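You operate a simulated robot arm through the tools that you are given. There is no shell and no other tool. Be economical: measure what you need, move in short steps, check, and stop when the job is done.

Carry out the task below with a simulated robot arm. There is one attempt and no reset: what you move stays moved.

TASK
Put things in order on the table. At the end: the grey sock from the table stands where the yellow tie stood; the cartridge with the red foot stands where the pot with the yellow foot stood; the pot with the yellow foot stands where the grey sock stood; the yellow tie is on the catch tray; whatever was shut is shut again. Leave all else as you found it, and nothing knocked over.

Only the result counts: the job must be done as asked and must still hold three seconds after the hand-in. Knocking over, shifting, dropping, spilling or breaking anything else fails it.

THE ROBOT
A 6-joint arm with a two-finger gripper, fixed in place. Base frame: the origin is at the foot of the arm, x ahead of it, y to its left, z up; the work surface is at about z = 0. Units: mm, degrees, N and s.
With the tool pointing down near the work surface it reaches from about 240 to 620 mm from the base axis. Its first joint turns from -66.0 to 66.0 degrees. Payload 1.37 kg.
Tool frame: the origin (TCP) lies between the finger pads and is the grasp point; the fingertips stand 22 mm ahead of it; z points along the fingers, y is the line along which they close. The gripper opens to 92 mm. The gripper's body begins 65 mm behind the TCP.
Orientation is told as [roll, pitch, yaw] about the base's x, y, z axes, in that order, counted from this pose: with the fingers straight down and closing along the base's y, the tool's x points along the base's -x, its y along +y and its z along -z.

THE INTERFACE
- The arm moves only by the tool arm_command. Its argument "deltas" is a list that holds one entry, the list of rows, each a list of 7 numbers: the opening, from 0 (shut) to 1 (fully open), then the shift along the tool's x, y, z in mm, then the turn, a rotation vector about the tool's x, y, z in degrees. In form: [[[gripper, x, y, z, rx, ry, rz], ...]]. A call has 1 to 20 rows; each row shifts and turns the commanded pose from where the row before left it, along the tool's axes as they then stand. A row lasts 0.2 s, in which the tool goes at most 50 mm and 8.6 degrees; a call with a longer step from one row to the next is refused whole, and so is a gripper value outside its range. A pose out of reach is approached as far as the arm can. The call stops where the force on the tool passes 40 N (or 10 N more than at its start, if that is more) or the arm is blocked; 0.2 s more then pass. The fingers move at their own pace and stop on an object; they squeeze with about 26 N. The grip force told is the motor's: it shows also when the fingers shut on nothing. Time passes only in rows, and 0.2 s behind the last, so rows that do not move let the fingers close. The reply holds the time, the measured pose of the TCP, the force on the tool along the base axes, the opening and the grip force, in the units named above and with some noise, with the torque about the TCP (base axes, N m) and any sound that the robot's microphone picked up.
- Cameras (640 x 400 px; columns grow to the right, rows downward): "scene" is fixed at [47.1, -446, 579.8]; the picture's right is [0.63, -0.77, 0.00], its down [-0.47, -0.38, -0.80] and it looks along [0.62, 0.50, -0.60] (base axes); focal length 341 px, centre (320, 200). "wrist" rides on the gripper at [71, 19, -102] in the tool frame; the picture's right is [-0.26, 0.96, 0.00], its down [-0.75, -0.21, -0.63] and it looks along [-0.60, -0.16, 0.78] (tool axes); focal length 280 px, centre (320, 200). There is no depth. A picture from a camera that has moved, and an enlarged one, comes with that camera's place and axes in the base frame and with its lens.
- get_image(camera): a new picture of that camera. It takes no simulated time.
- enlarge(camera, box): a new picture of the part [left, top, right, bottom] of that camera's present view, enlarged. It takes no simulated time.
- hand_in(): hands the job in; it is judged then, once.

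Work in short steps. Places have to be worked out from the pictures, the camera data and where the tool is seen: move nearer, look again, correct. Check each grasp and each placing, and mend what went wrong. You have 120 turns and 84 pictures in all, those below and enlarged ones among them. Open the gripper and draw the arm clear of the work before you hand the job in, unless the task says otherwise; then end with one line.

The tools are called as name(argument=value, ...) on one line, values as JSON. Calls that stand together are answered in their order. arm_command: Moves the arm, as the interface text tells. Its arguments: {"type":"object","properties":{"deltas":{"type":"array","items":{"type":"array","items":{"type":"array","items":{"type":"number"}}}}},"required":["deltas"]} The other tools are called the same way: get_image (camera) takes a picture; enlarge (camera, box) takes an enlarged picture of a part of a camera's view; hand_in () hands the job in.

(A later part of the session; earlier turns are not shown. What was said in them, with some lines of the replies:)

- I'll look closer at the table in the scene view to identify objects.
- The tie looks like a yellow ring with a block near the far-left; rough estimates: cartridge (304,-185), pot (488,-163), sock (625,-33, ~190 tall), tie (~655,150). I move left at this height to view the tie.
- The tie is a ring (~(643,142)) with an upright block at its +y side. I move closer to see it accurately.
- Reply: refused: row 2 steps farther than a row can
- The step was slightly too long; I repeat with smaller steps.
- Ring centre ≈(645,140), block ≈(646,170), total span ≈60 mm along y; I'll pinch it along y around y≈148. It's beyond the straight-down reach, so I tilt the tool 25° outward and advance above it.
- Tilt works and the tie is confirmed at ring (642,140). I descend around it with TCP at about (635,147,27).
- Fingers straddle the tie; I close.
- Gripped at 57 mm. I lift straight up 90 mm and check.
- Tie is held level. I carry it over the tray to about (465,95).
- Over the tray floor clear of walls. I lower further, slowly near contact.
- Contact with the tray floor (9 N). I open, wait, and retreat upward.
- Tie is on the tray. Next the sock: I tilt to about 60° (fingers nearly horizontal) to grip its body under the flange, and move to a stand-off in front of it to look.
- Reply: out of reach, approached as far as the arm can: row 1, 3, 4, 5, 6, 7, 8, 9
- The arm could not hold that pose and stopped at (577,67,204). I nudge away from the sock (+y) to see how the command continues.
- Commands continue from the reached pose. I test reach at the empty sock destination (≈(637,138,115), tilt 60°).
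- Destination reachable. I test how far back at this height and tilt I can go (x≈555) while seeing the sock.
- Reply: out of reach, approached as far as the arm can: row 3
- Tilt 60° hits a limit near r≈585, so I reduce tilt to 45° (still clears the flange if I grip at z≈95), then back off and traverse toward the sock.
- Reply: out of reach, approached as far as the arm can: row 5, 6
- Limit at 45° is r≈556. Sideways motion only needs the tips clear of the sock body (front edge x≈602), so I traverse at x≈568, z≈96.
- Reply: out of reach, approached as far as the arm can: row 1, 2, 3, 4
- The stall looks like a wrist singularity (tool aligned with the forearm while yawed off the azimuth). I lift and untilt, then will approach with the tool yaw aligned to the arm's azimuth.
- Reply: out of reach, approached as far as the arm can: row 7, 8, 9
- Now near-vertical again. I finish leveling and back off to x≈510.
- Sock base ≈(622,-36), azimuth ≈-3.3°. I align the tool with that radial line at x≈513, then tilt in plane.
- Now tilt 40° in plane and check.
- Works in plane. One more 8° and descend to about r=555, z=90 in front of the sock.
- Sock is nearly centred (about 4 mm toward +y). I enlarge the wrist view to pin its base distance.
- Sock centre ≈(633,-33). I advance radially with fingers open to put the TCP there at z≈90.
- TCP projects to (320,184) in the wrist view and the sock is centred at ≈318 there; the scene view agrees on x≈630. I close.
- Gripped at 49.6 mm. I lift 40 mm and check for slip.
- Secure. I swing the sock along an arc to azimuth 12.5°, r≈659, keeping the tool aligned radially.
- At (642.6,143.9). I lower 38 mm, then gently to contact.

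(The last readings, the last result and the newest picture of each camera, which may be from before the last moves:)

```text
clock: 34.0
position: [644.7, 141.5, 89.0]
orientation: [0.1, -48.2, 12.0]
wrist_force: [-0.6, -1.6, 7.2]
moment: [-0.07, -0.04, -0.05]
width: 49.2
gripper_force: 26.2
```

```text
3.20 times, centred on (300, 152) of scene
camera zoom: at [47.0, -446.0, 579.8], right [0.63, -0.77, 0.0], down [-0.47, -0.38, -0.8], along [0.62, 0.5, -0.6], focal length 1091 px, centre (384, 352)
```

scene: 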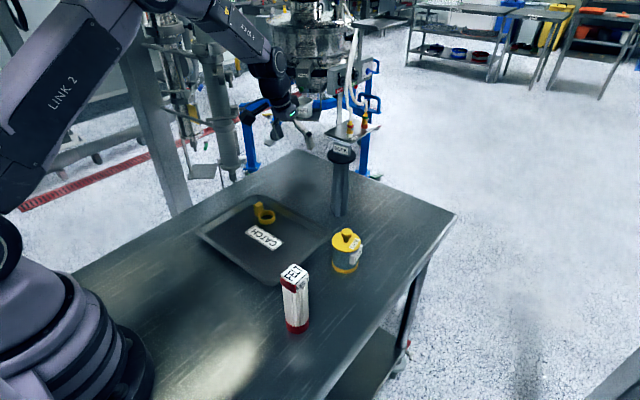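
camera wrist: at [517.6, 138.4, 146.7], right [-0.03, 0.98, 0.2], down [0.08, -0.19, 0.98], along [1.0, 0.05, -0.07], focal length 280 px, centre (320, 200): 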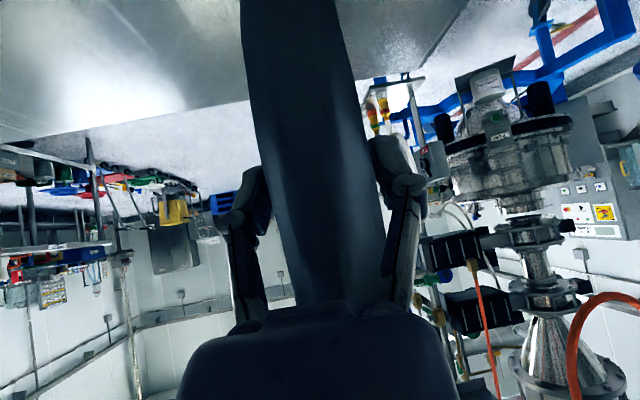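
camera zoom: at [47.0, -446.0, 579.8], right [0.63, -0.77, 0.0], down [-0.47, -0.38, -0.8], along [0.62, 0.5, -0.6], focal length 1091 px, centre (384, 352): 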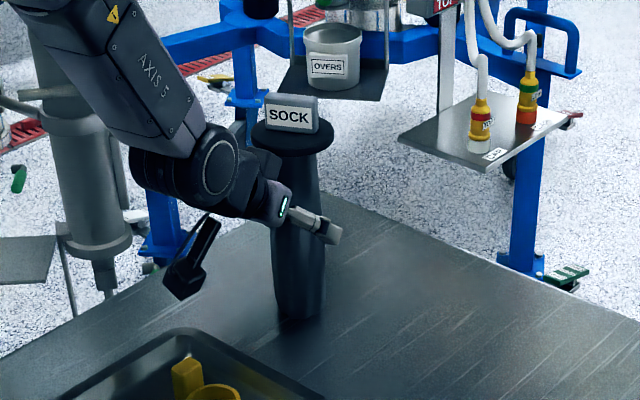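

Contact. I open gradually, let it settle, then back out radially.

arm_command(deltas=[[[0.6, 0, 0, 0, 0, 0, 0], [0.7, 0, 0, 0, 0, 0, 0], [1, 0, 0, 0, 0, 0, 0], [1, 0, 0, 0, 0, 0, 0], [1, 0, 0, 0, 0, 0, 0], [1, 6, 0, -6.6, 0, 0, 0], [1, 12, 0, -13.4, 0, 0, 0], [1, 16, 0, -17.8, 0, 0, 0], [1, 16, 0, -17.8, 0, 0, 0], [1, 0, 0, 0, 0, 0, 0]]])

get_image(camera="wrist")

enlarge(camera="scene", box=[220, 90, 380, 215])

```text
clock: 36.2
position: [570.6, 127.4, 88.7]
orientation: [0.1, -48.1, 12.2]
wrist_force: [0.5, 0.3, -0.1]
moment: [0.0, -0.01, -0.02]
width: 92.3
gripper_force: 0.1
```

```text
41 pictures are left
camera wrist: at [445.1, 120.5, 104.9], right [-0.03, 0.98, 0.2], down [0.08, -0.19, 0.98], along [1.0, 0.05, -0.07], focal length 280 px, centre (320, 200)
```

wrist: 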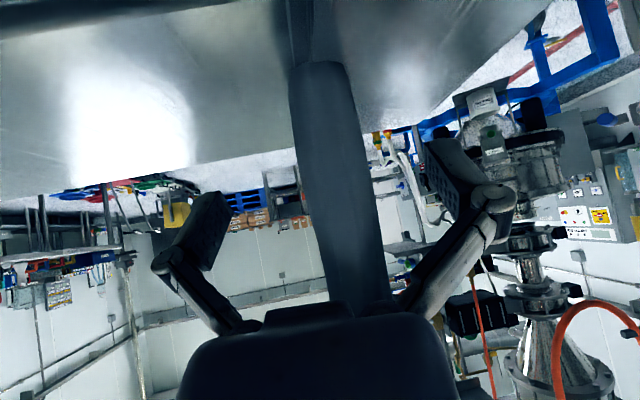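

```text
3.20 times, centred on (300, 152) of scene
camera zoom: at [47.1, -446.0, 579.8], right [0.63, -0.77, 0.0], down [-0.47, -0.38, -0.8], along [0.62, 0.5, -0.6], focal length 1091 px, centre (384, 352)
```

zoom: 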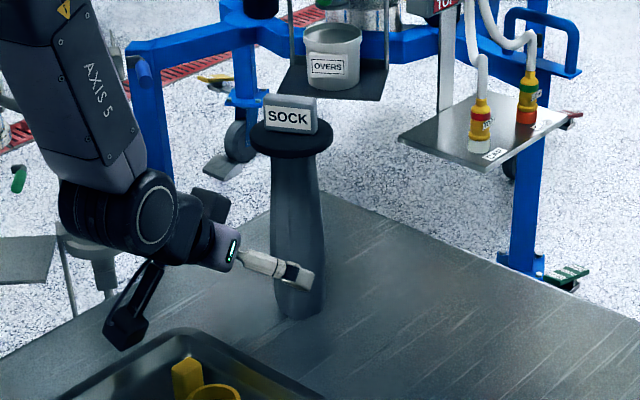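

Sock stands free. I compare with the tie's original pixel position using the same zoom box as at the start.

enlarge(camera="scene", box=[190, 120, 390, 245])

```text
3.20 times, centred on (290, 182) of scene
camera zoom: at [47.1, -446.0, 579.8], right [0.63, -0.77, 0.0], down [-0.47, -0.38, -0.8], along [0.62, 0.5, -0.6], focal length 1091 px, centre (416, 256)
```

zoom: 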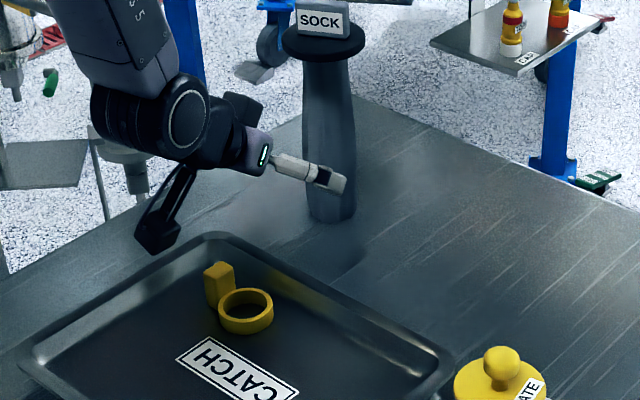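

Sock base sits at (332,208) vs tie ring base (342,210) and tie's overall centre (335): good. Next the pot. I raise, reduce tilt, and go look at it.

arm_command(deltas=[[[1, 7, 0, -7, 0, 0, 0], [1, -32, 0, -29, 0, 0, 0], [1, -32, 0, -29, 0, 0, 0], [1, -32, 0, -29, 0, 0, 0], [1, 0, 0, 0, 0, 8, 0], [1, 0, 0, 0, 0, 8, 0], [1, 0, 0, 0, 0, 8, 0], [1, 0, 0, 0, 0, 8, 0], [1, 0, 0, 0, 0, 8, 0], [1, 0, 0, 0, 0, 8, 0], [1, 0, 0, 0, 0, 0, 0]]])

```text
clock: 38.6
position: [560.3, 123.6, 217.4]
orientation: [0.1, 0.0, 12.1]
wrist_force: [0.0, -0.4, -0.6]
moment: [-0.01, -0.01, 0.01]
width: 91.9
gripper_force: 0.0
```

arm_command(deltas=[[[1, 21.3, -38.6, 0, 0, 0, 4], [1, 21.3, -37.2, 0, 0, 0, 4], [1, 21.3, -35.8, 0, 0, 0, 4], [1, 21.3, -34.4, 0, 0, 0, 4], [1, 21.3, -33, 0, 0, 0, 4], [1, 21.3, -31.6, 0, 0, 0, 4], [1, 21.3, -30.2, 0, 0, 0, 4], [1, 21.3, -28.8, 0, 0, 0, 4], [1, 0, 0, 0, 0, 0, 0]]])

get_image(camera="wrist")

```text
clock: 40.6
position: [386.7, -133.7, 214.9]
orientation: [0.1, 0.1, -19.9]
wrist_force: [0.6, -0.4, -0.1]
moment: [0.03, -0.01, 0.02]
width: 92.1
gripper_force: 0.0
```

```text
38 pictures are left
camera wrist: at [325.7, -91.0, 318.1], right [0.57, 0.82, 0.0], down [0.64, -0.45, 0.62], along [0.51, -0.36, -0.78], focal length 280 px, centre (320, 200)
```

wrist: 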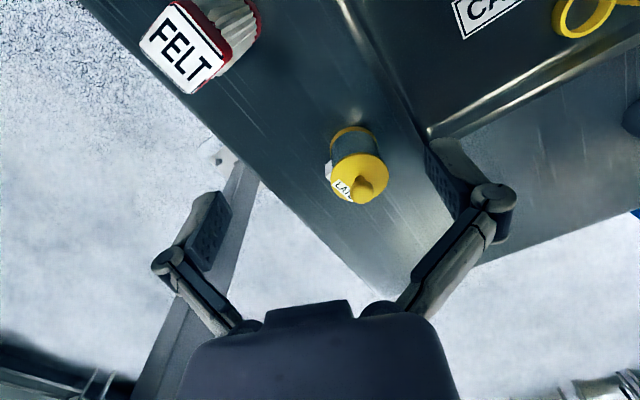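

Pot ≈(483,-152). I need its side tag's direction and the lid's profile to choose the grip.

enlarge(camera="wrist", box=[290, 105, 418, 225])

enlarge(camera="scene", box=[310, 215, 390, 285])

```text
3.33 times, centred on (354, 165) of wrist
camera zoom: at [325.7, -91.0, 318.1], right [0.57, 0.82, 0.0], down [0.64, -0.45, 0.62], along [0.51, -0.36, -0.78], focal length 935 px, centre (207, 317)
```

zoom: 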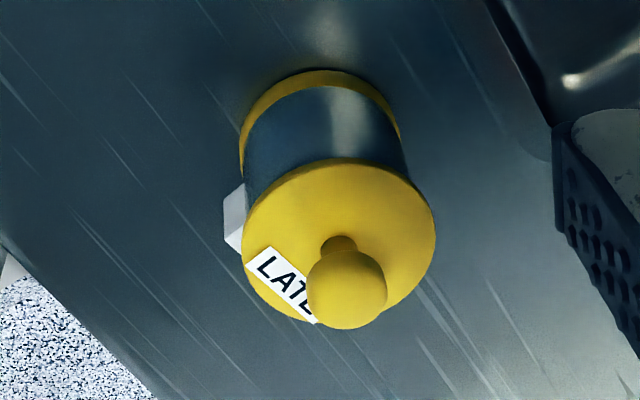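

```text
5.71 times, centred on (350, 250) of scene
camera zoom: at [47.0, -446.0, 579.8], right [0.63, -0.77, 0.0], down [-0.47, -0.38, -0.8], along [0.62, 0.5, -0.6], focal length 1948 px, centre (149, -86)
```

zoom: 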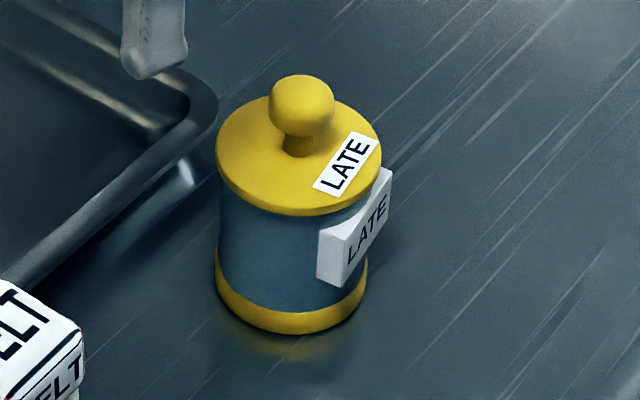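

Pot: lid (Ø~64, z≈56–66) wider than the body (Ø~56), foot Ø~59, side tag facing about -76°. I'll grip the body below the lid with 40° tilt at yaw -50°, clear of the tag, approaching along the tool axis. First go to a stand-off with that attitude and check reach.

arm_command(deltas=[[[1, -1.6, 35.1, 0, 0, 0, 0], [1, -1.6, 35.1, 0, 0, 0, 0], [1, 0, 0, 0, 0, 0, 7.5], [1, 0, 0, 0, 0, 0, 7.5], [1, 0, 0, 0, 0, 0, 7.5], [1, 0, 0, 0, 0, 0, 7.5], [1, 0, 0, 0, 0, -8, 0], [1, 0, 0, 0, 0, -8, 0], [1, 0, 0, 0, 0, -8, 0], [1, 0, 0, 0, 0, -8, 0], [1, 0, 0, 0, 0, -8, 0], [1, 0, 0, 0, 0, 0, 0]]])

get_image(camera="wrist")

```text
clock: 43.2
position: [414.5, -70.2, 215.8]
orientation: [0.2, -40.0, -49.9]
wrist_force: [0.8, 0.1, -0.9]
moment: [0.01, -0.03, 0.0]
width: 92.0
gripper_force: 0.0
```

```text
35 pictures are left
camera wrist: at [351.3, 33.9, 249.6], right [0.87, 0.47, 0.17], down [-0.04, -0.27, 0.96], along [0.5, -0.84, -0.21], focal length 280 px, centre (320, 200)
```

wrist: 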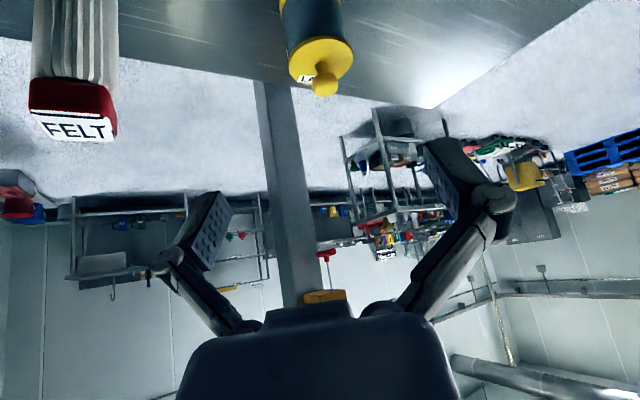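

Reach OK. I lower to z≈150 on the approach line and re-measure the pot.

arm_command(deltas=[[[1, 21.2, 0, 25.3, 0, 0, 0], [1, 21.2, 0, 25.3, 0, 0, 0], [1, 0, 0, 0, 0, 0, 0]]])

get_image(camera="wrist")

```text
clock: 44.0
position: [415.5, -72.4, 150.3]
orientation: [0.1, -40.0, -49.9]
wrist_force: [-0.8, -0.6, -1.1]
moment: [0.02, -0.01, 0.01]
width: 91.9
gripper_force: 0.2
```

```text
34 pictures are left
camera wrist: at [352.6, 32.6, 184.1], right [0.87, 0.47, 0.17], down [-0.04, -0.27, 0.96], along [0.5, -0.84, -0.21], focal length 280 px, centre (320, 200)
```

wrist: 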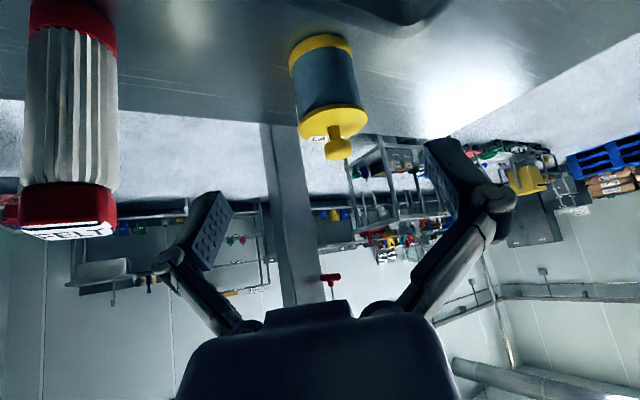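

Estimates give the pot ≈(489,-156); lateral offset ≈+4 mm. I advance 85 mm along the tool axis and look again.

arm_command(deltas=[[[1, 0, 2, 28, 0, 0, 0], [1, 0, 2, 28, 0, 0, 0], [1, 0, 0, 29, 0, 0, 0], [1, 0, 0, 0, 0, 0, 0]]])

get_image(camera="wrist")

enlarge(camera="scene", box=[270, 190, 430, 290])

```text
clock: 45.0
position: [456.6, -112.5, 85.6]
orientation: [-0.1, -39.8, -49.8]
wrist_force: [0.3, -0.3, -0.8]
moment: [0.01, -0.03, 0.03]
width: 91.9
gripper_force: 0.1
```

```text
33 pictures are left
camera wrist: at [392.6, -7.4, 117.6], right [0.87, 0.47, 0.17], down [-0.04, -0.27, 0.96], along [0.49, -0.84, -0.21], focal length 280 px, centre (320, 200)
```

wrist: 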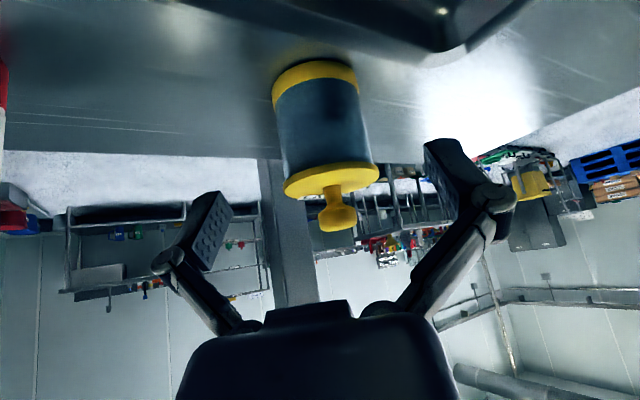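

```text
4.00 times, centred on (350, 240) of scene
camera zoom: at [47.1, -446.0, 579.8], right [0.63, -0.77, 0.0], down [-0.47, -0.38, -0.8], along [0.62, 0.5, -0.6], focal length 1364 px, centre (200, 40)
```

zoom: 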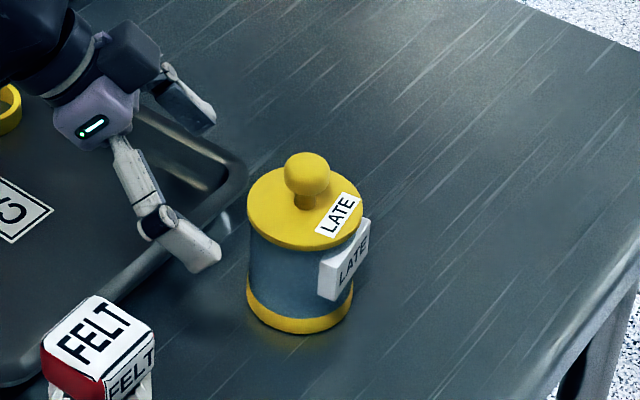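

Pot now measured at ≈(490,-153), centred laterally. I advance to the grasp pose (TCP 12 mm short of the axis, z≈35).

arm_command(deltas=[[[1, 0.4, 0, 21.7, 0, 0, 0], [1, 0.4, 0, 21.7, 0, 0, 0], [1, 0.4, 0, 21.7, 0, 0, 0], [1, 0, 0, 0, 0, 0, 0]]])

get_image(camera="wrist")

enlarge(camera="scene", box=[270, 190, 430, 290])

```text
clock: 46.0
position: [480.5, -143.2, 34.5]
orientation: [0.1, -40.0, -49.8]
wrist_force: [-0.5, 0.5, -0.1]
moment: [0.0, -0.01, -0.03]
width: 91.9
gripper_force: 0.1
```

```text
31 pictures are left
camera wrist: at [417.0, -38.7, 68.1], right [0.87, 0.47, 0.17], down [-0.04, -0.27, 0.96], along [0.5, -0.84, -0.21], focal length 280 px, centre (320, 200)
```

wrist: 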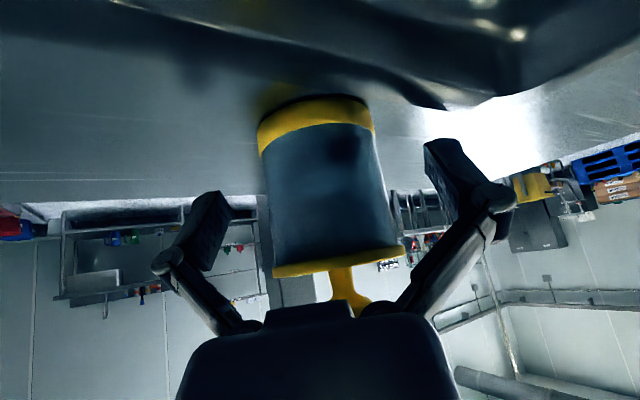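

```text
4.00 times, centred on (350, 240) of scene
camera zoom: at [47.1, -446.0, 579.8], right [0.63, -0.77, 0.0], down [-0.47, -0.38, -0.8], along [0.62, 0.5, -0.6], focal length 1364 px, centre (200, 40)
```

zoom: 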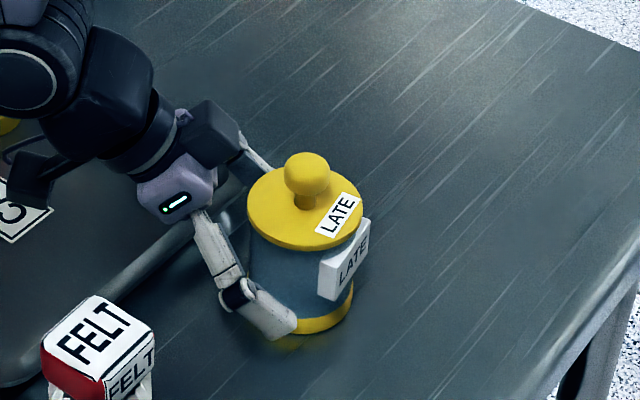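

Pot axis ≈12 mm ahead of TCP as planned. I close on the body.

arm_command(deltas=[[[0.4, 0, 0, 0, 0, 0, 0], [0.4, 0, 0, 0, 0, 0, 0], [0.4, 0, 0, 0, 0, 0, 0], [0.4, 0, 0, 0, 0, 0, 0], [0.4, 0, 0, 0, 0, 0, 0]]])

get_image(camera="wrist")

enlarge(camera="scene", box=[270, 190, 430, 290])

```text
clock: 47.2
position: [480.0, -143.6, 36.4]
orientation: [0.1, -40.0, -49.9]
wrist_force: [-2.4, 1.4, 5.4]
moment: [0.11, -0.04, 0.02]
width: 51.1
gripper_force: 26.2
```

```text
29 pictures are left
camera wrist: at [417.0, -38.5, 68.5], right [0.87, 0.47, 0.17], down [-0.04, -0.27, 0.96], along [0.5, -0.84, -0.21], focal length 280 px, centre (320, 200)
```

wrist: 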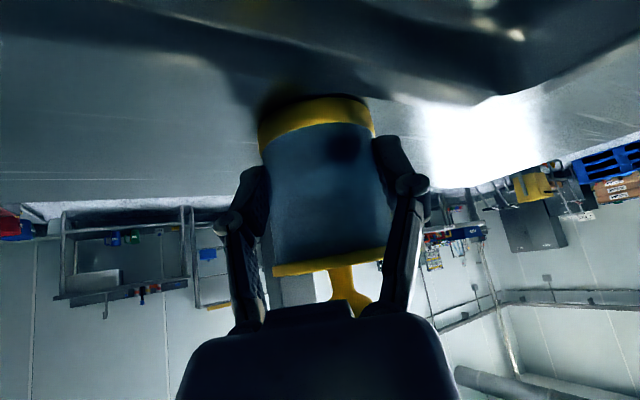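

```text
4.00 times, centred on (350, 240) of scene
camera zoom: at [47.0, -446.0, 579.8], right [0.63, -0.77, 0.0], down [-0.47, -0.38, -0.8], along [0.62, 0.5, -0.6], focal length 1364 px, centre (200, 40)
```

zoom: 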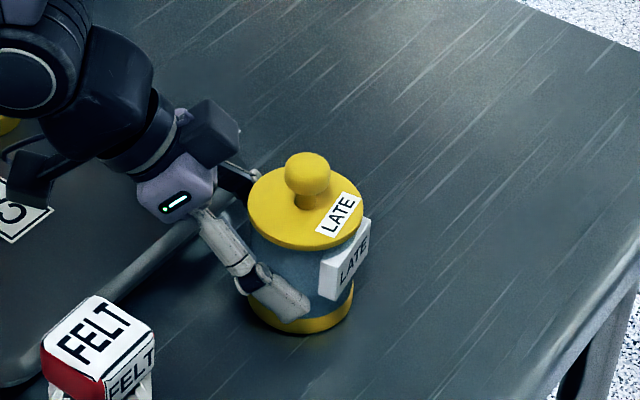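

Gripped at 51 mm without visibly moving the pot. I lift 25 mm slowly and check pot and lid.

arm_command(deltas=[[[0.4, -3.2, 0, -3.8, 0, 0, 0], [0.4, -6.4, 0, -7.7, 0, 0, 0], [0.4, -6.4, 0, -7.7, 0, 0, 0], [0.4, 0, 0, 0, 0, 0, 0]]])

enlarge(camera="scene", box=[270, 190, 430, 290])

```text
clock: 48.2
position: [479.7, -139.1, 59.5]
orientation: [0.1, -40.0, -49.8]
wrist_force: [0.6, 0.0, -3.5]
moment: [0.09, 0.05, 0.04]
width: 51.1
gripper_force: 25.5
```

```text
4.00 times, centred on (350, 240) of scene
camera zoom: at [47.1, -446.0, 579.8], right [0.63, -0.77, 0.0], down [-0.47, -0.38, -0.8], along [0.62, 0.5, -0.6], focal length 1364 px, centre (200, 40)
```

zoom: 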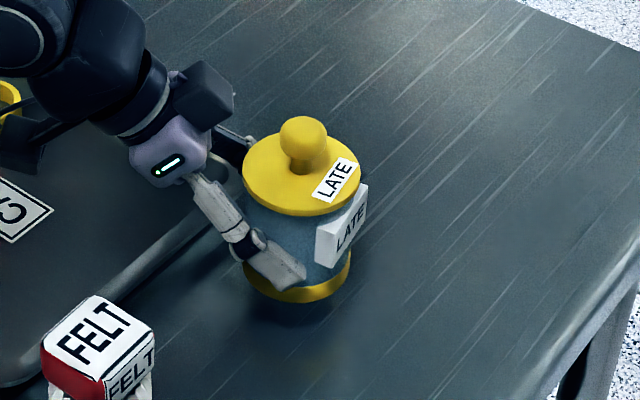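

Pot with lid held level. I raise 20 mm and carry it toward the sock's former spot (632,-35), then yaw +14°.

arm_command(deltas=[[[0.4, -12.9, 0, -15.3, 0, 0, 0], [0.4, -1, 30, 0.9, 0, 0, 0], [0.4, -1, 30, 0.9, 0, 0, 0], [0.4, -1, 30, 0.9, 0, 0, 0], [0.4, -1, 30, 0.9, 0, 0, 0], [0.4, -1, 30, 0.9, 0, 0, 0], [0.4, -1, 30.6, 0.9, 0, 0, 0], [0.4, 0, 0, 0, -4.5, 0, -5.4], [0.4, 0, 0, 0, -4.5, 0, -5.4], [0.4, 0, 0, 0, 0, 0, 0]]])

enlarge(camera="scene", box=[250, 120, 410, 220])

get_image(camera="wrist")

```text
clock: 50.4
position: [621.9, -32.7, 80.1]
orientation: [0.0, -40.0, -35.7]
wrist_force: [0.7, -1.2, -2.9]
moment: [0.06, 0.04, 0.03]
width: 51.3
gripper_force: 26.1
```

```text
4.00 times, centred on (330, 170) of scene
camera zoom: at [47.1, -446.0, 579.8], right [0.63, -0.77, 0.0], down [-0.47, -0.38, -0.8], along [0.62, 0.5, -0.6], focal length 1364 px, centre (280, 320)
```

zoom: 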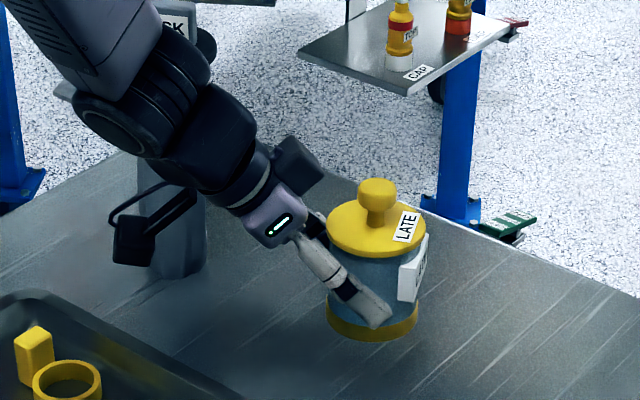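

```text
25 pictures are left
camera wrist: at [535.0, 54.5, 113.0], right [0.73, 0.67, 0.17], down [0.02, -0.27, 0.96], along [0.69, -0.7, -0.21], focal length 280 px, centre (320, 200)
```

wrist: 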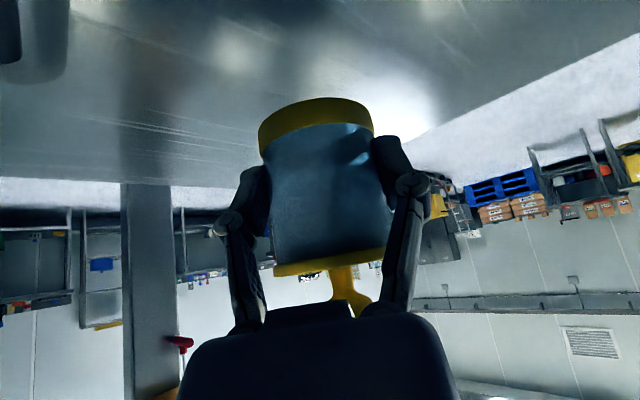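

Pot axis ≈(632,-40); I correct +4 mm in y and lower to contact.

arm_command(deltas=[[[0.4, 1.8, 3.2, -1.5, 0, 0, 0], [0.4, 12.9, 0, 15.3, 0, 0, 0], [0.4, 12.9, 0, 15.3, 0, 0, 0], [0.4, 1, 0, 1.15, 0, 0, 0], [0.4, 1, 0, 1.15, 0, 0, 0], [0.4, 0, 0, 0, 0, 0, 0]]])

enlarge(camera="scene", box=[190, 120, 390, 245])

```text
clock: 51.8
position: [622.0, -26.2, 37.4]
orientation: [-0.1, -40.0, -35.8]
wrist_force: [-0.2, 0.0, -3.7]
moment: [0.02, 0.03, -0.01]
width: 50.9
gripper_force: 25.9
```

```text
3.20 times, centred on (290, 182) of scene
camera zoom: at [47.1, -446.0, 579.8], right [0.63, -0.77, 0.0], down [-0.47, -0.38, -0.8], along [0.62, 0.5, -0.6], focal length 1091 px, centre (416, 256)
```

zoom: 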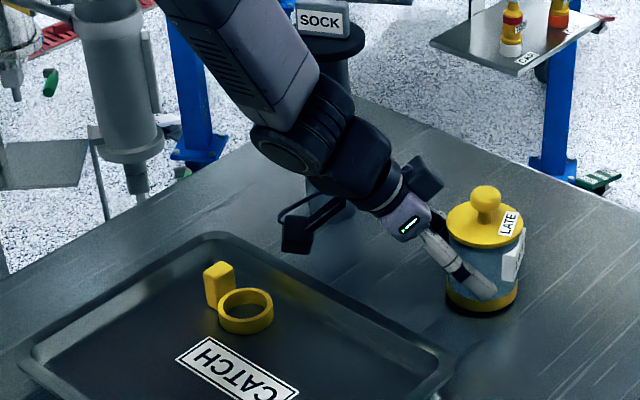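

Foot centre (482,295) matches the sock's original base (480,295). Not yet in contact; I lower a bit more.

arm_command(deltas=[[[0.4, 0.65, 0, 0.77, 0, 0, 0], [0.4, 0.65, 0, 0.77, 0, 0, 0], [0.4, 0, 0, 0, 0, 0, 0]]])

```text
clock: 52.6
position: [623.2, -25.8, 35.6]
orientation: [0.1, -40.0, -35.8]
wrist_force: [-0.3, 0.9, -1.0]
moment: [0.1, 0.01, -0.01]
width: 51.4
gripper_force: 25.9
```

Force is dropping, so it is just touching. One more millimetre.

arm_command(deltas=[[[0.4, 0.65, 0, 0.77, 0, 0, 0], [0.4, 0, 0, 0, 0, 0, 0]]])

```text
clock: 53.2
position: [622.5, -26.6, 35.8]
orientation: [0.3, -40.1, -35.9]
wrist_force: [-2.6, 2.6, 12.9]
moment: [0.26, 0.21, -0.01]
width: 51.5
gripper_force: 26.0
```

Seated. I open fully and retreat along the tool axis.

arm_command(deltas=[[[0.65, 0, 0, 0, 0, 0, 0], [0.8, 0, 0, 0, 0, 0, 0], [1, 0, 0, 0, 0, 0, 0], [1, 0, 0, 0, 0, 0, 0], [1, 0, 0, 0, 0, 0, 0], [1, 0, 0, -15, 0, 0, 0], [1, 0, 0, -30, 0, 0, 0], [1, 0, 0, -40, 0, 0, 0], [1, 0, 0, -40, 0, 0, 0], [1, 0, 0, 0, 0, 0, 0]]])

enlarge(camera="scene", box=[190, 120, 390, 245])

```text
clock: 55.4
position: [556.9, 18.3, 127.7]
orientation: [0.0, -40.1, -35.8]
wrist_force: [0.2, -0.1, 0.2]
moment: [-0.01, 0.02, -0.01]
width: 91.8
gripper_force: 0.1
```

```text
3.20 times, centred on (290, 182) of scene
camera zoom: at [47.1, -446.0, 579.8], right [0.63, -0.77, 0.0], down [-0.47, -0.38, -0.8], along [0.62, 0.5, -0.6], focal length 1091 px, centre (416, 256)
```

zoom: 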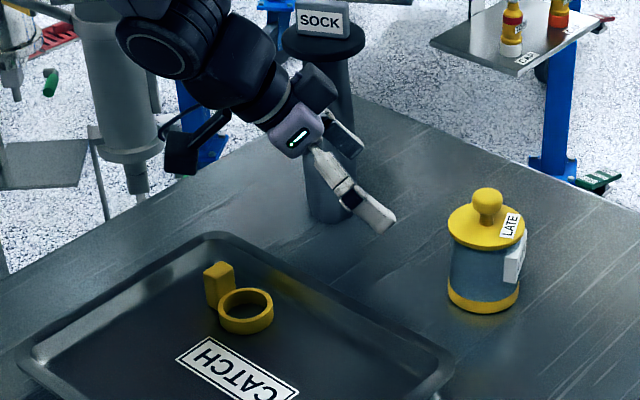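

Pot placed with lid on. Now the cartridge (~(304,-185), ~160 tall, ø~43). I raise, move near it and yaw to -90° for a tangential tilted approach.

arm_command(deltas=[[[1, -29, 0, -34.5, 0, 0, 0], [1, -29, 0, -34.5, 0, 0, 0], [1, 15.9, -33.1, -13.3, 0, 0, 0], [1, 15.9, -33.1, -13.3, 0, 0, 0], [1, 15.9, -33.1, -13.3, 0, 0, 0], [1, 15.9, -33.1, -13.3, 0, 0, 0], [1, 15.9, -33.1, -13.3, 0, 0, 0], [1, 15.9, -33.1, -13.3, 0, 0, 0], [1, 15.9, -33.1, -13.3, 0, 0, 0], [1, 0, 0, 0, 4.34, 0, 5.17], [1, 0, 0, 0, 4.34, 0, 5.17], [1, 0, 0, 0, 4.34, 0, 5.17], [1, 0, 0, 0, 4.34, 0, 5.17], [1, 0, 0, 0, 4.34, 0, 5.17], [1, 0, 0, 0, 4.34, 0, 5.17], [1, 0, 0, 0, 4.34, 0, 5.17], [1, 0, 0, 0, 4.34, 0, 5.17], [1, 0, 0, 0, 0, 0, 0]]])

get_image(camera="wrist")

get_image(camera="scene")

```text
clock: 59.2
position: [349.5, -80.1, 227.2]
orientation: [-0.1, -40.0, -90.0]
wrist_force: [-0.6, 0.3, 0.3]
moment: [0.01, 0.0, 0.01]
width: 91.9
gripper_force: 0.0
out of reach, approached as far as the arm can: row 8, 9
```

```text
22 pictures are left
camera wrist: at [367.5, 40.2, 259.6], right [0.97, -0.2, 0.17], down [-0.2, -0.18, 0.96], along [-0.16, -0.96, -0.21], focal length 280 px, centre (320, 200)
```

wrist: 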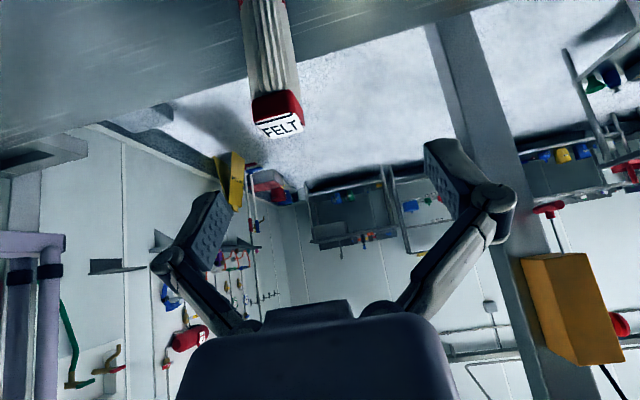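

```text
21 pictures are left
```

scene: 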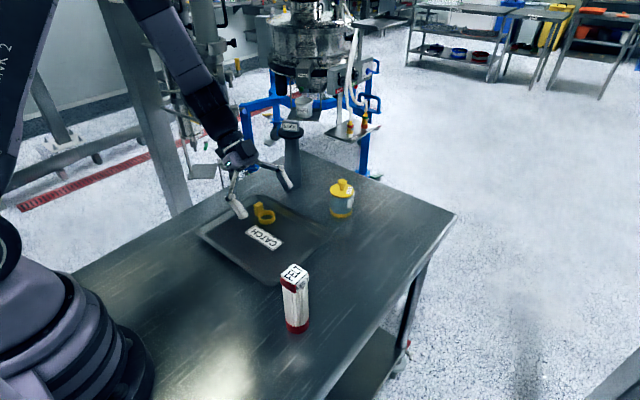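

I shift to x≈308 and lower to z≈150 to see the cartridge side-on.

arm_command(deltas=[[[1, 0, -21, 0, 0, 0, 0], [1, 0, -21, 0, 0, 0, 0], [1, 24.7, 0, 29.5, 0, 0, 0], [1, 24.7, 0, 29.5, 0, 0, 0], [1, 0, 0, 0, 0, 0, 0]]])

get_image(camera="wrist")

```text
clock: 60.4
position: [316.2, -77.8, 156.2]
orientation: [-0.4, -39.9, -89.6]
wrist_force: [0.1, -0.1, 1.0]
moment: [0.01, 0.0, 0.04]
width: 92.0
gripper_force: 0.1
out of reach, approached as far as the arm can: row 4
```

```text
20 pictures are left
camera wrist: at [334.1, 42.8, 188.4], right [0.97, -0.2, 0.16], down [-0.2, -0.18, 0.96], along [-0.16, -0.96, -0.21], focal length 280 px, centre (320, 200)
```

wrist: 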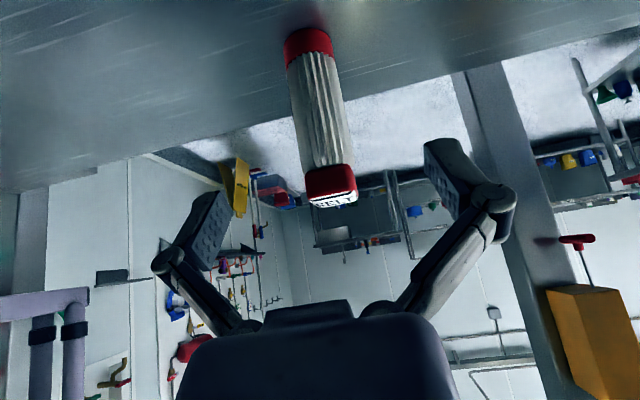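

Cartridge ≈(310,-177), top ≈138 mm. I advance part way along the approach line.

arm_command(deltas=[[[1, -13.4, -3, 11.3, 0, 0, 0], [1, 0, 0, 30, 0, 0, 0], [1, 0, 0, 30, 0, 0, 0], [1, 0, 0, 0, 0, 0, 0]]])

get_image(camera="wrist")

```text
clock: 61.4
position: [340.3, -133.7, 130.5]
orientation: [-0.5, -40.0, -89.6]
wrist_force: [1.0, -0.7, 0.5]
moment: [0.01, -0.02, -0.01]
width: 91.6
gripper_force: 0.1
out of reach, approached as far as the arm can: row 1, 2, 3
```

```text
19 pictures are left
camera wrist: at [358.3, -13.9, 163.0], right [0.97, -0.2, 0.16], down [-0.2, -0.18, 0.96], along [-0.16, -0.96, -0.21], focal length 280 px, centre (320, 200)
```

wrist: 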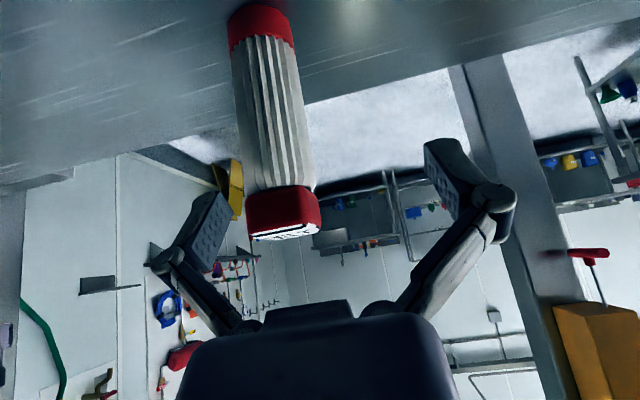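

The arm hits an inner limit at this yaw. I back off, shift outward and yaw to about -117° so the wrist sits farther out.

arm_command(deltas=[[[1, 0, 0, -30, 0, 0, 0], [1, 0, 30, -30, 0, 0, 0], [1, 0, 30, 0, 0, 0, 0], [1, 0, 0, 0, 4.34, 0, 5.17], [1, 0, 0, 0, 4.34, 0, 5.17], [1, 0, 0, 0, 4.34, 0, 5.17], [1, 0, 0, 0, 4.34, 0, 5.17], [1, 0, 0, 0, 0, 0, 0]]])

```text
clock: 63.2
position: [400.2, -97.5, 177.7]
orientation: [-0.1, -40.1, -116.9]
wrist_force: [-0.7, 0.3, 0.1]
moment: [-0.02, 0.02, 0.03]
width: 91.8
gripper_force: 0.1
```

arm_command(deltas=[[[1, -4.7, -22.2, 17.6, 0, 0, 0], [1, -4.7, -22.2, 17.6, 0, 0, 0], [1, 0, 0, 0, 0, 0, 0]]])

get_image(camera="wrist")

```text
clock: 64.0
position: [348.6, -105.9, 159.1]
orientation: [0.0, -39.9, -116.9]
wrist_force: [-0.5, 0.1, 0.2]
moment: [0.0, 0.02, 0.0]
width: 91.8
gripper_force: 0.1
```

```text
18 pictures are left
camera wrist: at [418.4, -6.5, 191.3], right [0.77, -0.61, 0.17], down [-0.26, -0.06, 0.96], along [-0.58, -0.79, -0.21], focal length 280 px, centre (320, 200)
```

wrist: 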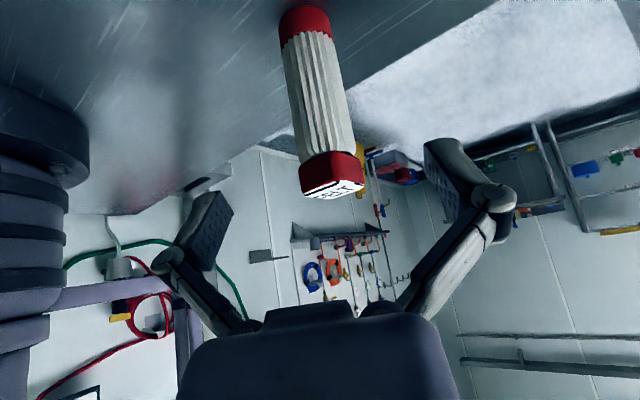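

Cartridge ≈(309,-176). I advance along the tool axis to the grasp pose (z≈65).

arm_command(deltas=[[[1, 0.7, -0.9, 30.1, 0, 0, 0], [1, 0.7, -0.9, 30.1, 0, 0, 0], [1, 0.7, -0.9, 30.1, 0, 0, 0], [1, 0.7, -0.9, 30.1, 0, 0, 0], [1, 0, 0, 0, 0, 0, 0]]])

get_image(camera="wrist")

enlarge(camera="scene", box=[220, 215, 420, 340])

```text
clock: 65.2
position: [317.4, -170.5, 68.6]
orientation: [-0.5, -39.8, -116.6]
wrist_force: [-0.1, 0.5, -0.6]
moment: [0.02, -0.03, 0.01]
width: 92.1
gripper_force: 0.0
out of reach, approached as far as the arm can: row 4
```

```text
17 pictures are left
camera wrist: at [388.3, -71.7, 100.6], right [0.77, -0.62, 0.16], down [-0.26, -0.07, 0.96], along [-0.58, -0.79, -0.21], focal length 280 px, centre (320, 200)
```

wrist: 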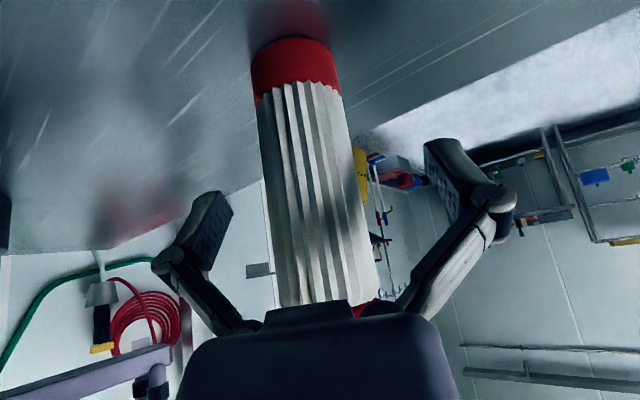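

```text
3.20 times, centred on (320, 278) of scene
camera zoom: at [47.0, -446.0, 579.8], right [0.63, -0.77, 0.0], down [-0.47, -0.38, -0.8], along [0.62, 0.5, -0.6], focal length 1091 px, centre (320, -48)
```

zoom: 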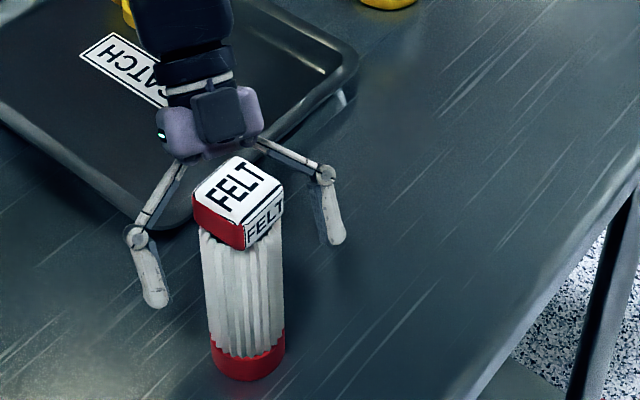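

The cartridge is ~4 mm off laterally (toward -l) and the arm is at its inner limit; I yaw another -8° and shift -4 mm to centre it.

arm_command(deltas=[[[1, 0, 0, 0, 2.57, 0, 3.06], [1, 0, 0, 0, 2.57, 0, 3.06], [1, 0, -4, 0, 0, 0, 0], [1, 0, 0, 0, 0, 0, 0]]])

get_image(camera="wrist")

```text
clock: 66.2
position: [315.5, -169.3, 69.4]
orientation: [-0.1, -40.0, -124.8]
wrist_force: [-0.6, -0.4, 0.5]
moment: [-0.03, -0.01, 0.0]
width: 92.0
gripper_force: 0.0
```

```text
15 pictures are left
camera wrist: at [397.9, -81.0, 100.5], right [0.68, -0.72, 0.17], down [-0.27, -0.03, 0.96], along [-0.68, -0.7, -0.21], focal length 280 px, centre (320, 200)
```

wrist: 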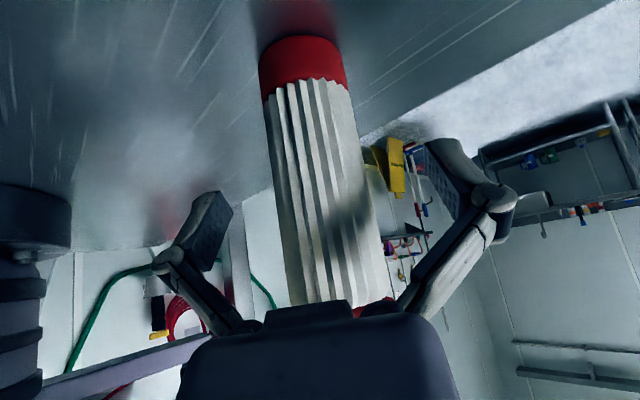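

Centred (col 321 vs 320). Close.

arm_command(deltas=[[[0.25, 0, 0, 0, 0, 0, 0], [0.25, 0, 0, 0, 0, 0, 0], [0.25, 0, 0, 0, 0, 0, 0], [0.25, 0, 0, 0, 0, 0, 0], [0.25, 0, 0, 0, 0, 0, 0]]])

enlarge(camera="scene", box=[220, 215, 420, 340])

```text
clock: 67.4
position: [315.0, -169.8, 67.7]
orientation: [0.1, -40.0, -124.8]
wrist_force: [-0.2, 4.1, 8.9]
moment: [0.05, 0.05, -0.03]
width: 42.9
gripper_force: 26.0
```

```text
3.20 times, centred on (320, 278) of scene
camera zoom: at [47.0, -446.0, 579.8], right [0.63, -0.77, 0.0], down [-0.47, -0.38, -0.8], along [0.62, 0.5, -0.6], focal length 1091 px, centre (320, -48)
```

zoom: 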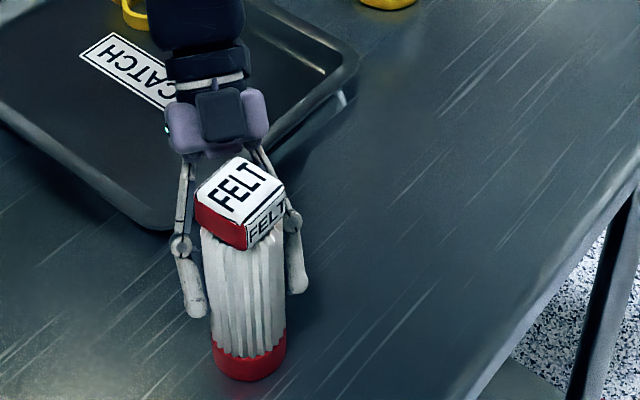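

Gripped at 42.9 mm. I lift 60 mm, carry it to the pot's former place and yaw +25°.

arm_command(deltas=[[[0.25, -6.4, 0, -7.7, 0, 0, 0], [0.25, -16, 0, -19.1, 0, 0, 0], [0.25, -16, 0, -19.1, 0, 0, 0], [0.25, 18.1, 26.4, -15.2, 0, 0, 0], [0.25, 18.1, 26.4, -15.2, 0, 0, 0], [0.25, 18.1, 26.4, -15.2, 0, 0, 0], [0.25, 18.1, 26.4, -15.2, 0, 0, 0], [0.25, 18.1, 26.4, -15.2, 0, 0, 0], [0.25, 0, 0, 0, -3.99, 0, -4.75], [0.25, 0, 0, 0, -3.99, 0, -4.75], [0.25, 0, 0, 0, -3.99, 0, -4.75], [0.25, 0, 0, 0, -3.99, 0, -4.75], [0.25, 0, 0, 0, 0, 0, 0], [0.25, 0, 0, 0, 0, 0, 0]]])

enlarge(camera="scene", box=[270, 180, 430, 290])

```text
clock: 70.4
position: [490.2, -147.8, 127.5]
orientation: [0.0, -40.1, -100.0]
wrist_force: [0.4, -0.1, -1.1]
moment: [0.0, 0.01, -0.02]
width: 43.2
gripper_force: 25.4
```

```text
3.64 times, centred on (350, 235) of scene
camera zoom: at [47.1, -446.0, 579.8], right [0.63, -0.77, 0.0], down [-0.47, -0.38, -0.8], along [0.62, 0.5, -0.6], focal length 1240 px, centre (211, 73)
```

zoom: 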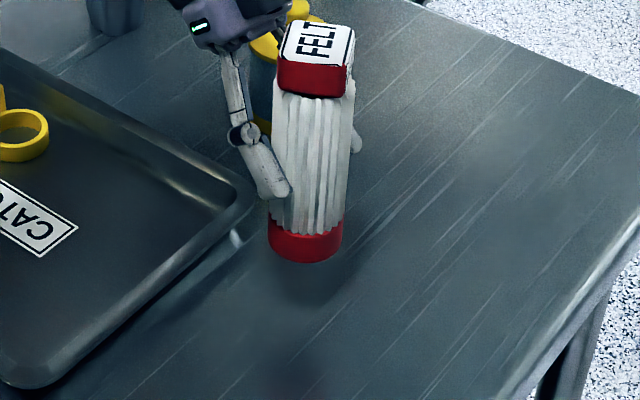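

Held. I lower to just above the table and compare with the pot's original pixel position.

arm_command(deltas=[[[0.25, 17.7, 0, 21, 0, 0, 0], [0.25, 17.7, 0, 21, 0, 0, 0], [0.25, 0, 0, 0, 0, 0, 0]]])

enlarge(camera="scene", box=[220, 215, 420, 340])

```text
clock: 71.2
position: [490.1, -146.9, 72.4]
orientation: [0.0, -40.0, -100.1]
wrist_force: [1.0, -0.3, -0.9]
moment: [0.01, 0.0, 0.01]
width: 43.0
gripper_force: 26.4
```

```text
3.20 times, centred on (320, 278) of scene
camera zoom: at [47.1, -446.0, 579.8], right [0.63, -0.77, 0.0], down [-0.47, -0.38, -0.8], along [0.62, 0.5, -0.6], focal length 1091 px, centre (320, -48)
```

zoom: 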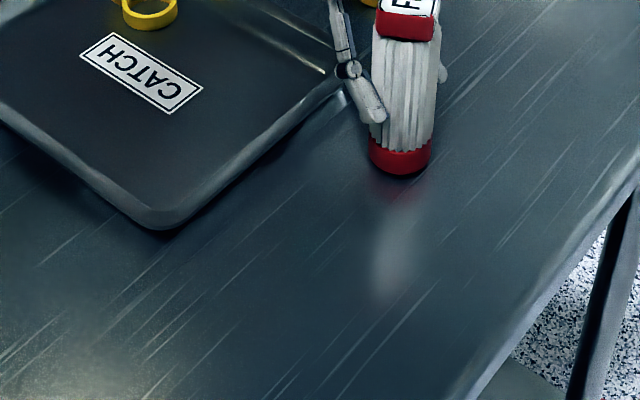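

Foot centre (400,~158) matches the pot's original (400,~159). I lower to contact.

arm_command(deltas=[[[0.25, 1, 0, 1.15, 0, 0, 0], [0.25, 0.65, 0, 0.77, 0, 0, 0], [0.25, 0, 0, 0, 0, 0, 0]]])

```text
clock: 72.0
position: [491.6, -148.5, 70.3]
orientation: [0.0, -39.9, -99.9]
wrist_force: [0.1, -0.3, -0.6]
moment: [0.01, 0.01, -0.01]
width: 43.2
gripper_force: 26.4
```

arm_command(deltas=[[[0.25, 0.65, 0, 0.77, 0, 0, 0], [0.25, 0.65, 0, 0.77, 0, 0, 0], [0.25, 0, 0, 0, 0, 0, 0]]])

```text
clock: 72.8
position: [491.4, -148.5, 67.5]
orientation: [0.0, -40.0, -100.0]
wrist_force: [-0.2, 1.5, 3.1]
moment: [0.06, 0.05, -0.01]
width: 42.9
gripper_force: 26.0
```

Contact begins. I settle 0.7 mm more, open gradually, and retreat along the tool axis.

arm_command(deltas=[[[0.25, 0.45, 0, 0.54, 0, 0, 0], [0.25, 0, 0, 0, 0, 0, 0], [0.5, 0, 0, 0, 0, 0, 0], [0.6, 0, 0, 0, 0, 0, 0], [1, 0, 0, 0, 0, 0, 0], [1, 0, 0, 0, 0, 0, 0], [1, 0, 0, 0, 0, 0, 0], [1, 0, 0, -15, 0, 0, 0], [1, 0, 0, -30, 0, 0, 0], [1, 0, 0, -40, 0, 0, 0], [1, 0, 0, -40, 0, 0, 0], [1, -29, 0, -34, 0, 0, 0], [1, 0, 0, 0, 0, 0, 0]]])

get_image(camera="scene")

enlarge(camera="scene", box=[220, 215, 420, 340])

```text
clock: 75.6
position: [505.7, -70.4, 202.9]
orientation: [-0.1, -40.0, -99.9]
wrist_force: [-0.2, 0.3, -0.2]
moment: [0.01, 0.02, 0.01]
width: 91.7
gripper_force: 0.0
```

```text
11 pictures are left
```

scene: 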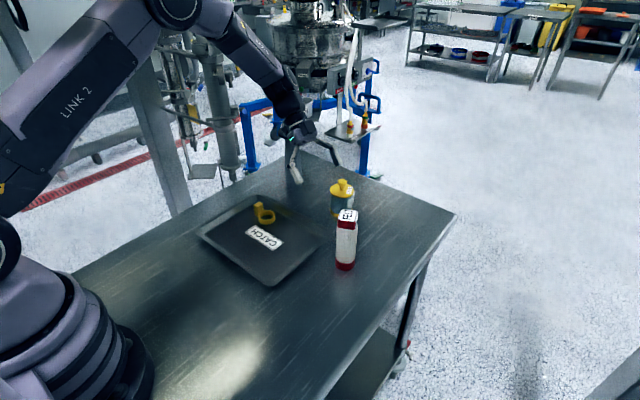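

```text
3.20 times, centred on (320, 278) of scene
camera zoom: at [47.1, -446.0, 579.8], right [0.63, -0.77, 0.0], down [-0.47, -0.38, -0.8], along [0.62, 0.5, -0.6], focal length 1091 px, centre (320, -48)
```

zoom: 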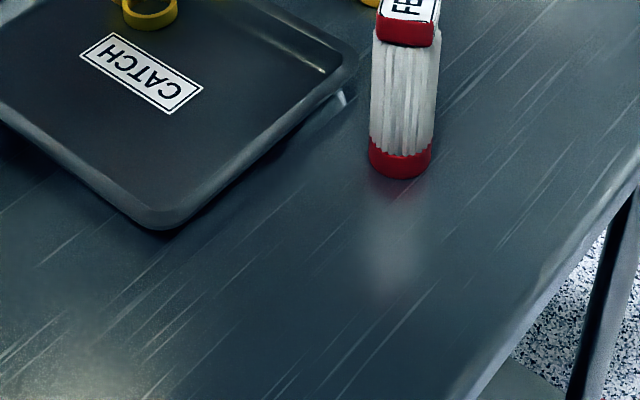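

Cartridge placed precisely. I draw the arm up and back clear of everything, then check the whole scene.

arm_command(deltas=[[[1, -25.7, 0, -30.7, 0, 0, 0], [1, -19, 0, -23, 0, 0, 0], [1, 0, -40, 0, 0, 0, 0], [1, 0, -40, 0, 0, 0, 0], [1, 0, -30, 0, 0, 8, 0], [1, 0, 0, 0, 0, 8, 0], [1, 0, 0, 0, 0, 8, 0], [1, 0, 0, 0, 0, 8, 0], [1, 0, 0, 0, 0, 8, 0], [1, 0, 0, 0, 0, 0, 0]]])

get_image(camera="scene")

enlarge(camera="scene", box=[190, 120, 390, 245])

```text
clock: 77.8
position: [398.6, -47.4, 276.6]
orientation: [0.0, 0.0, -99.9]
wrist_force: [0.2, -0.6, 0.5]
moment: [-0.01, -0.01, -0.03]
width: 91.9
gripper_force: 0.1
```

```text
9 pictures are left
```

scene: 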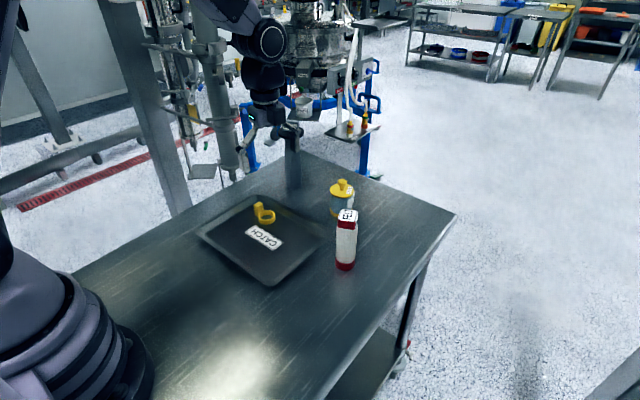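

```text
3.20 times, centred on (290, 182) of scene
camera zoom: at [47.0, -446.0, 579.8], right [0.63, -0.77, 0.0], down [-0.47, -0.38, -0.8], along [0.62, 0.5, -0.6], focal length 1091 px, centre (416, 256)
```

zoom: 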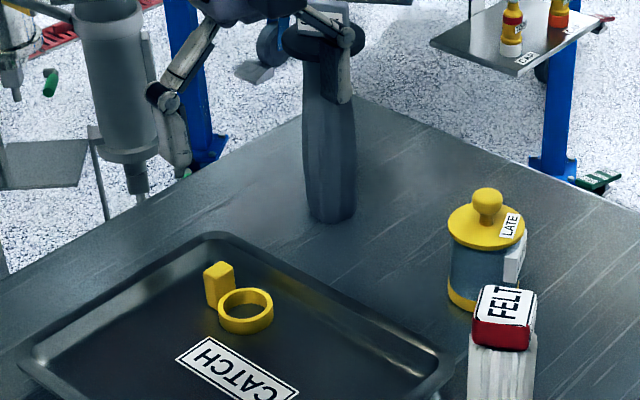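

Everything is upright: the tie is on the tray, the sock and lidded pot are in place, and the cartridge is on the pot's old spot. The gripper is open and clear, so I hand in.

hand_in()

```text
The job is handed in.
```

I finished the job and handed it in; I have no verdict back. The yellow tie is on the catch tray. The grey sock is where the tie stood, about 10 mm off the centre of the tie's ring and about 4 mm off the tie's overall centre. The lidded pot is where the sock stood, the cartridge is where the pot stood, and everything in the last pictures is upright.
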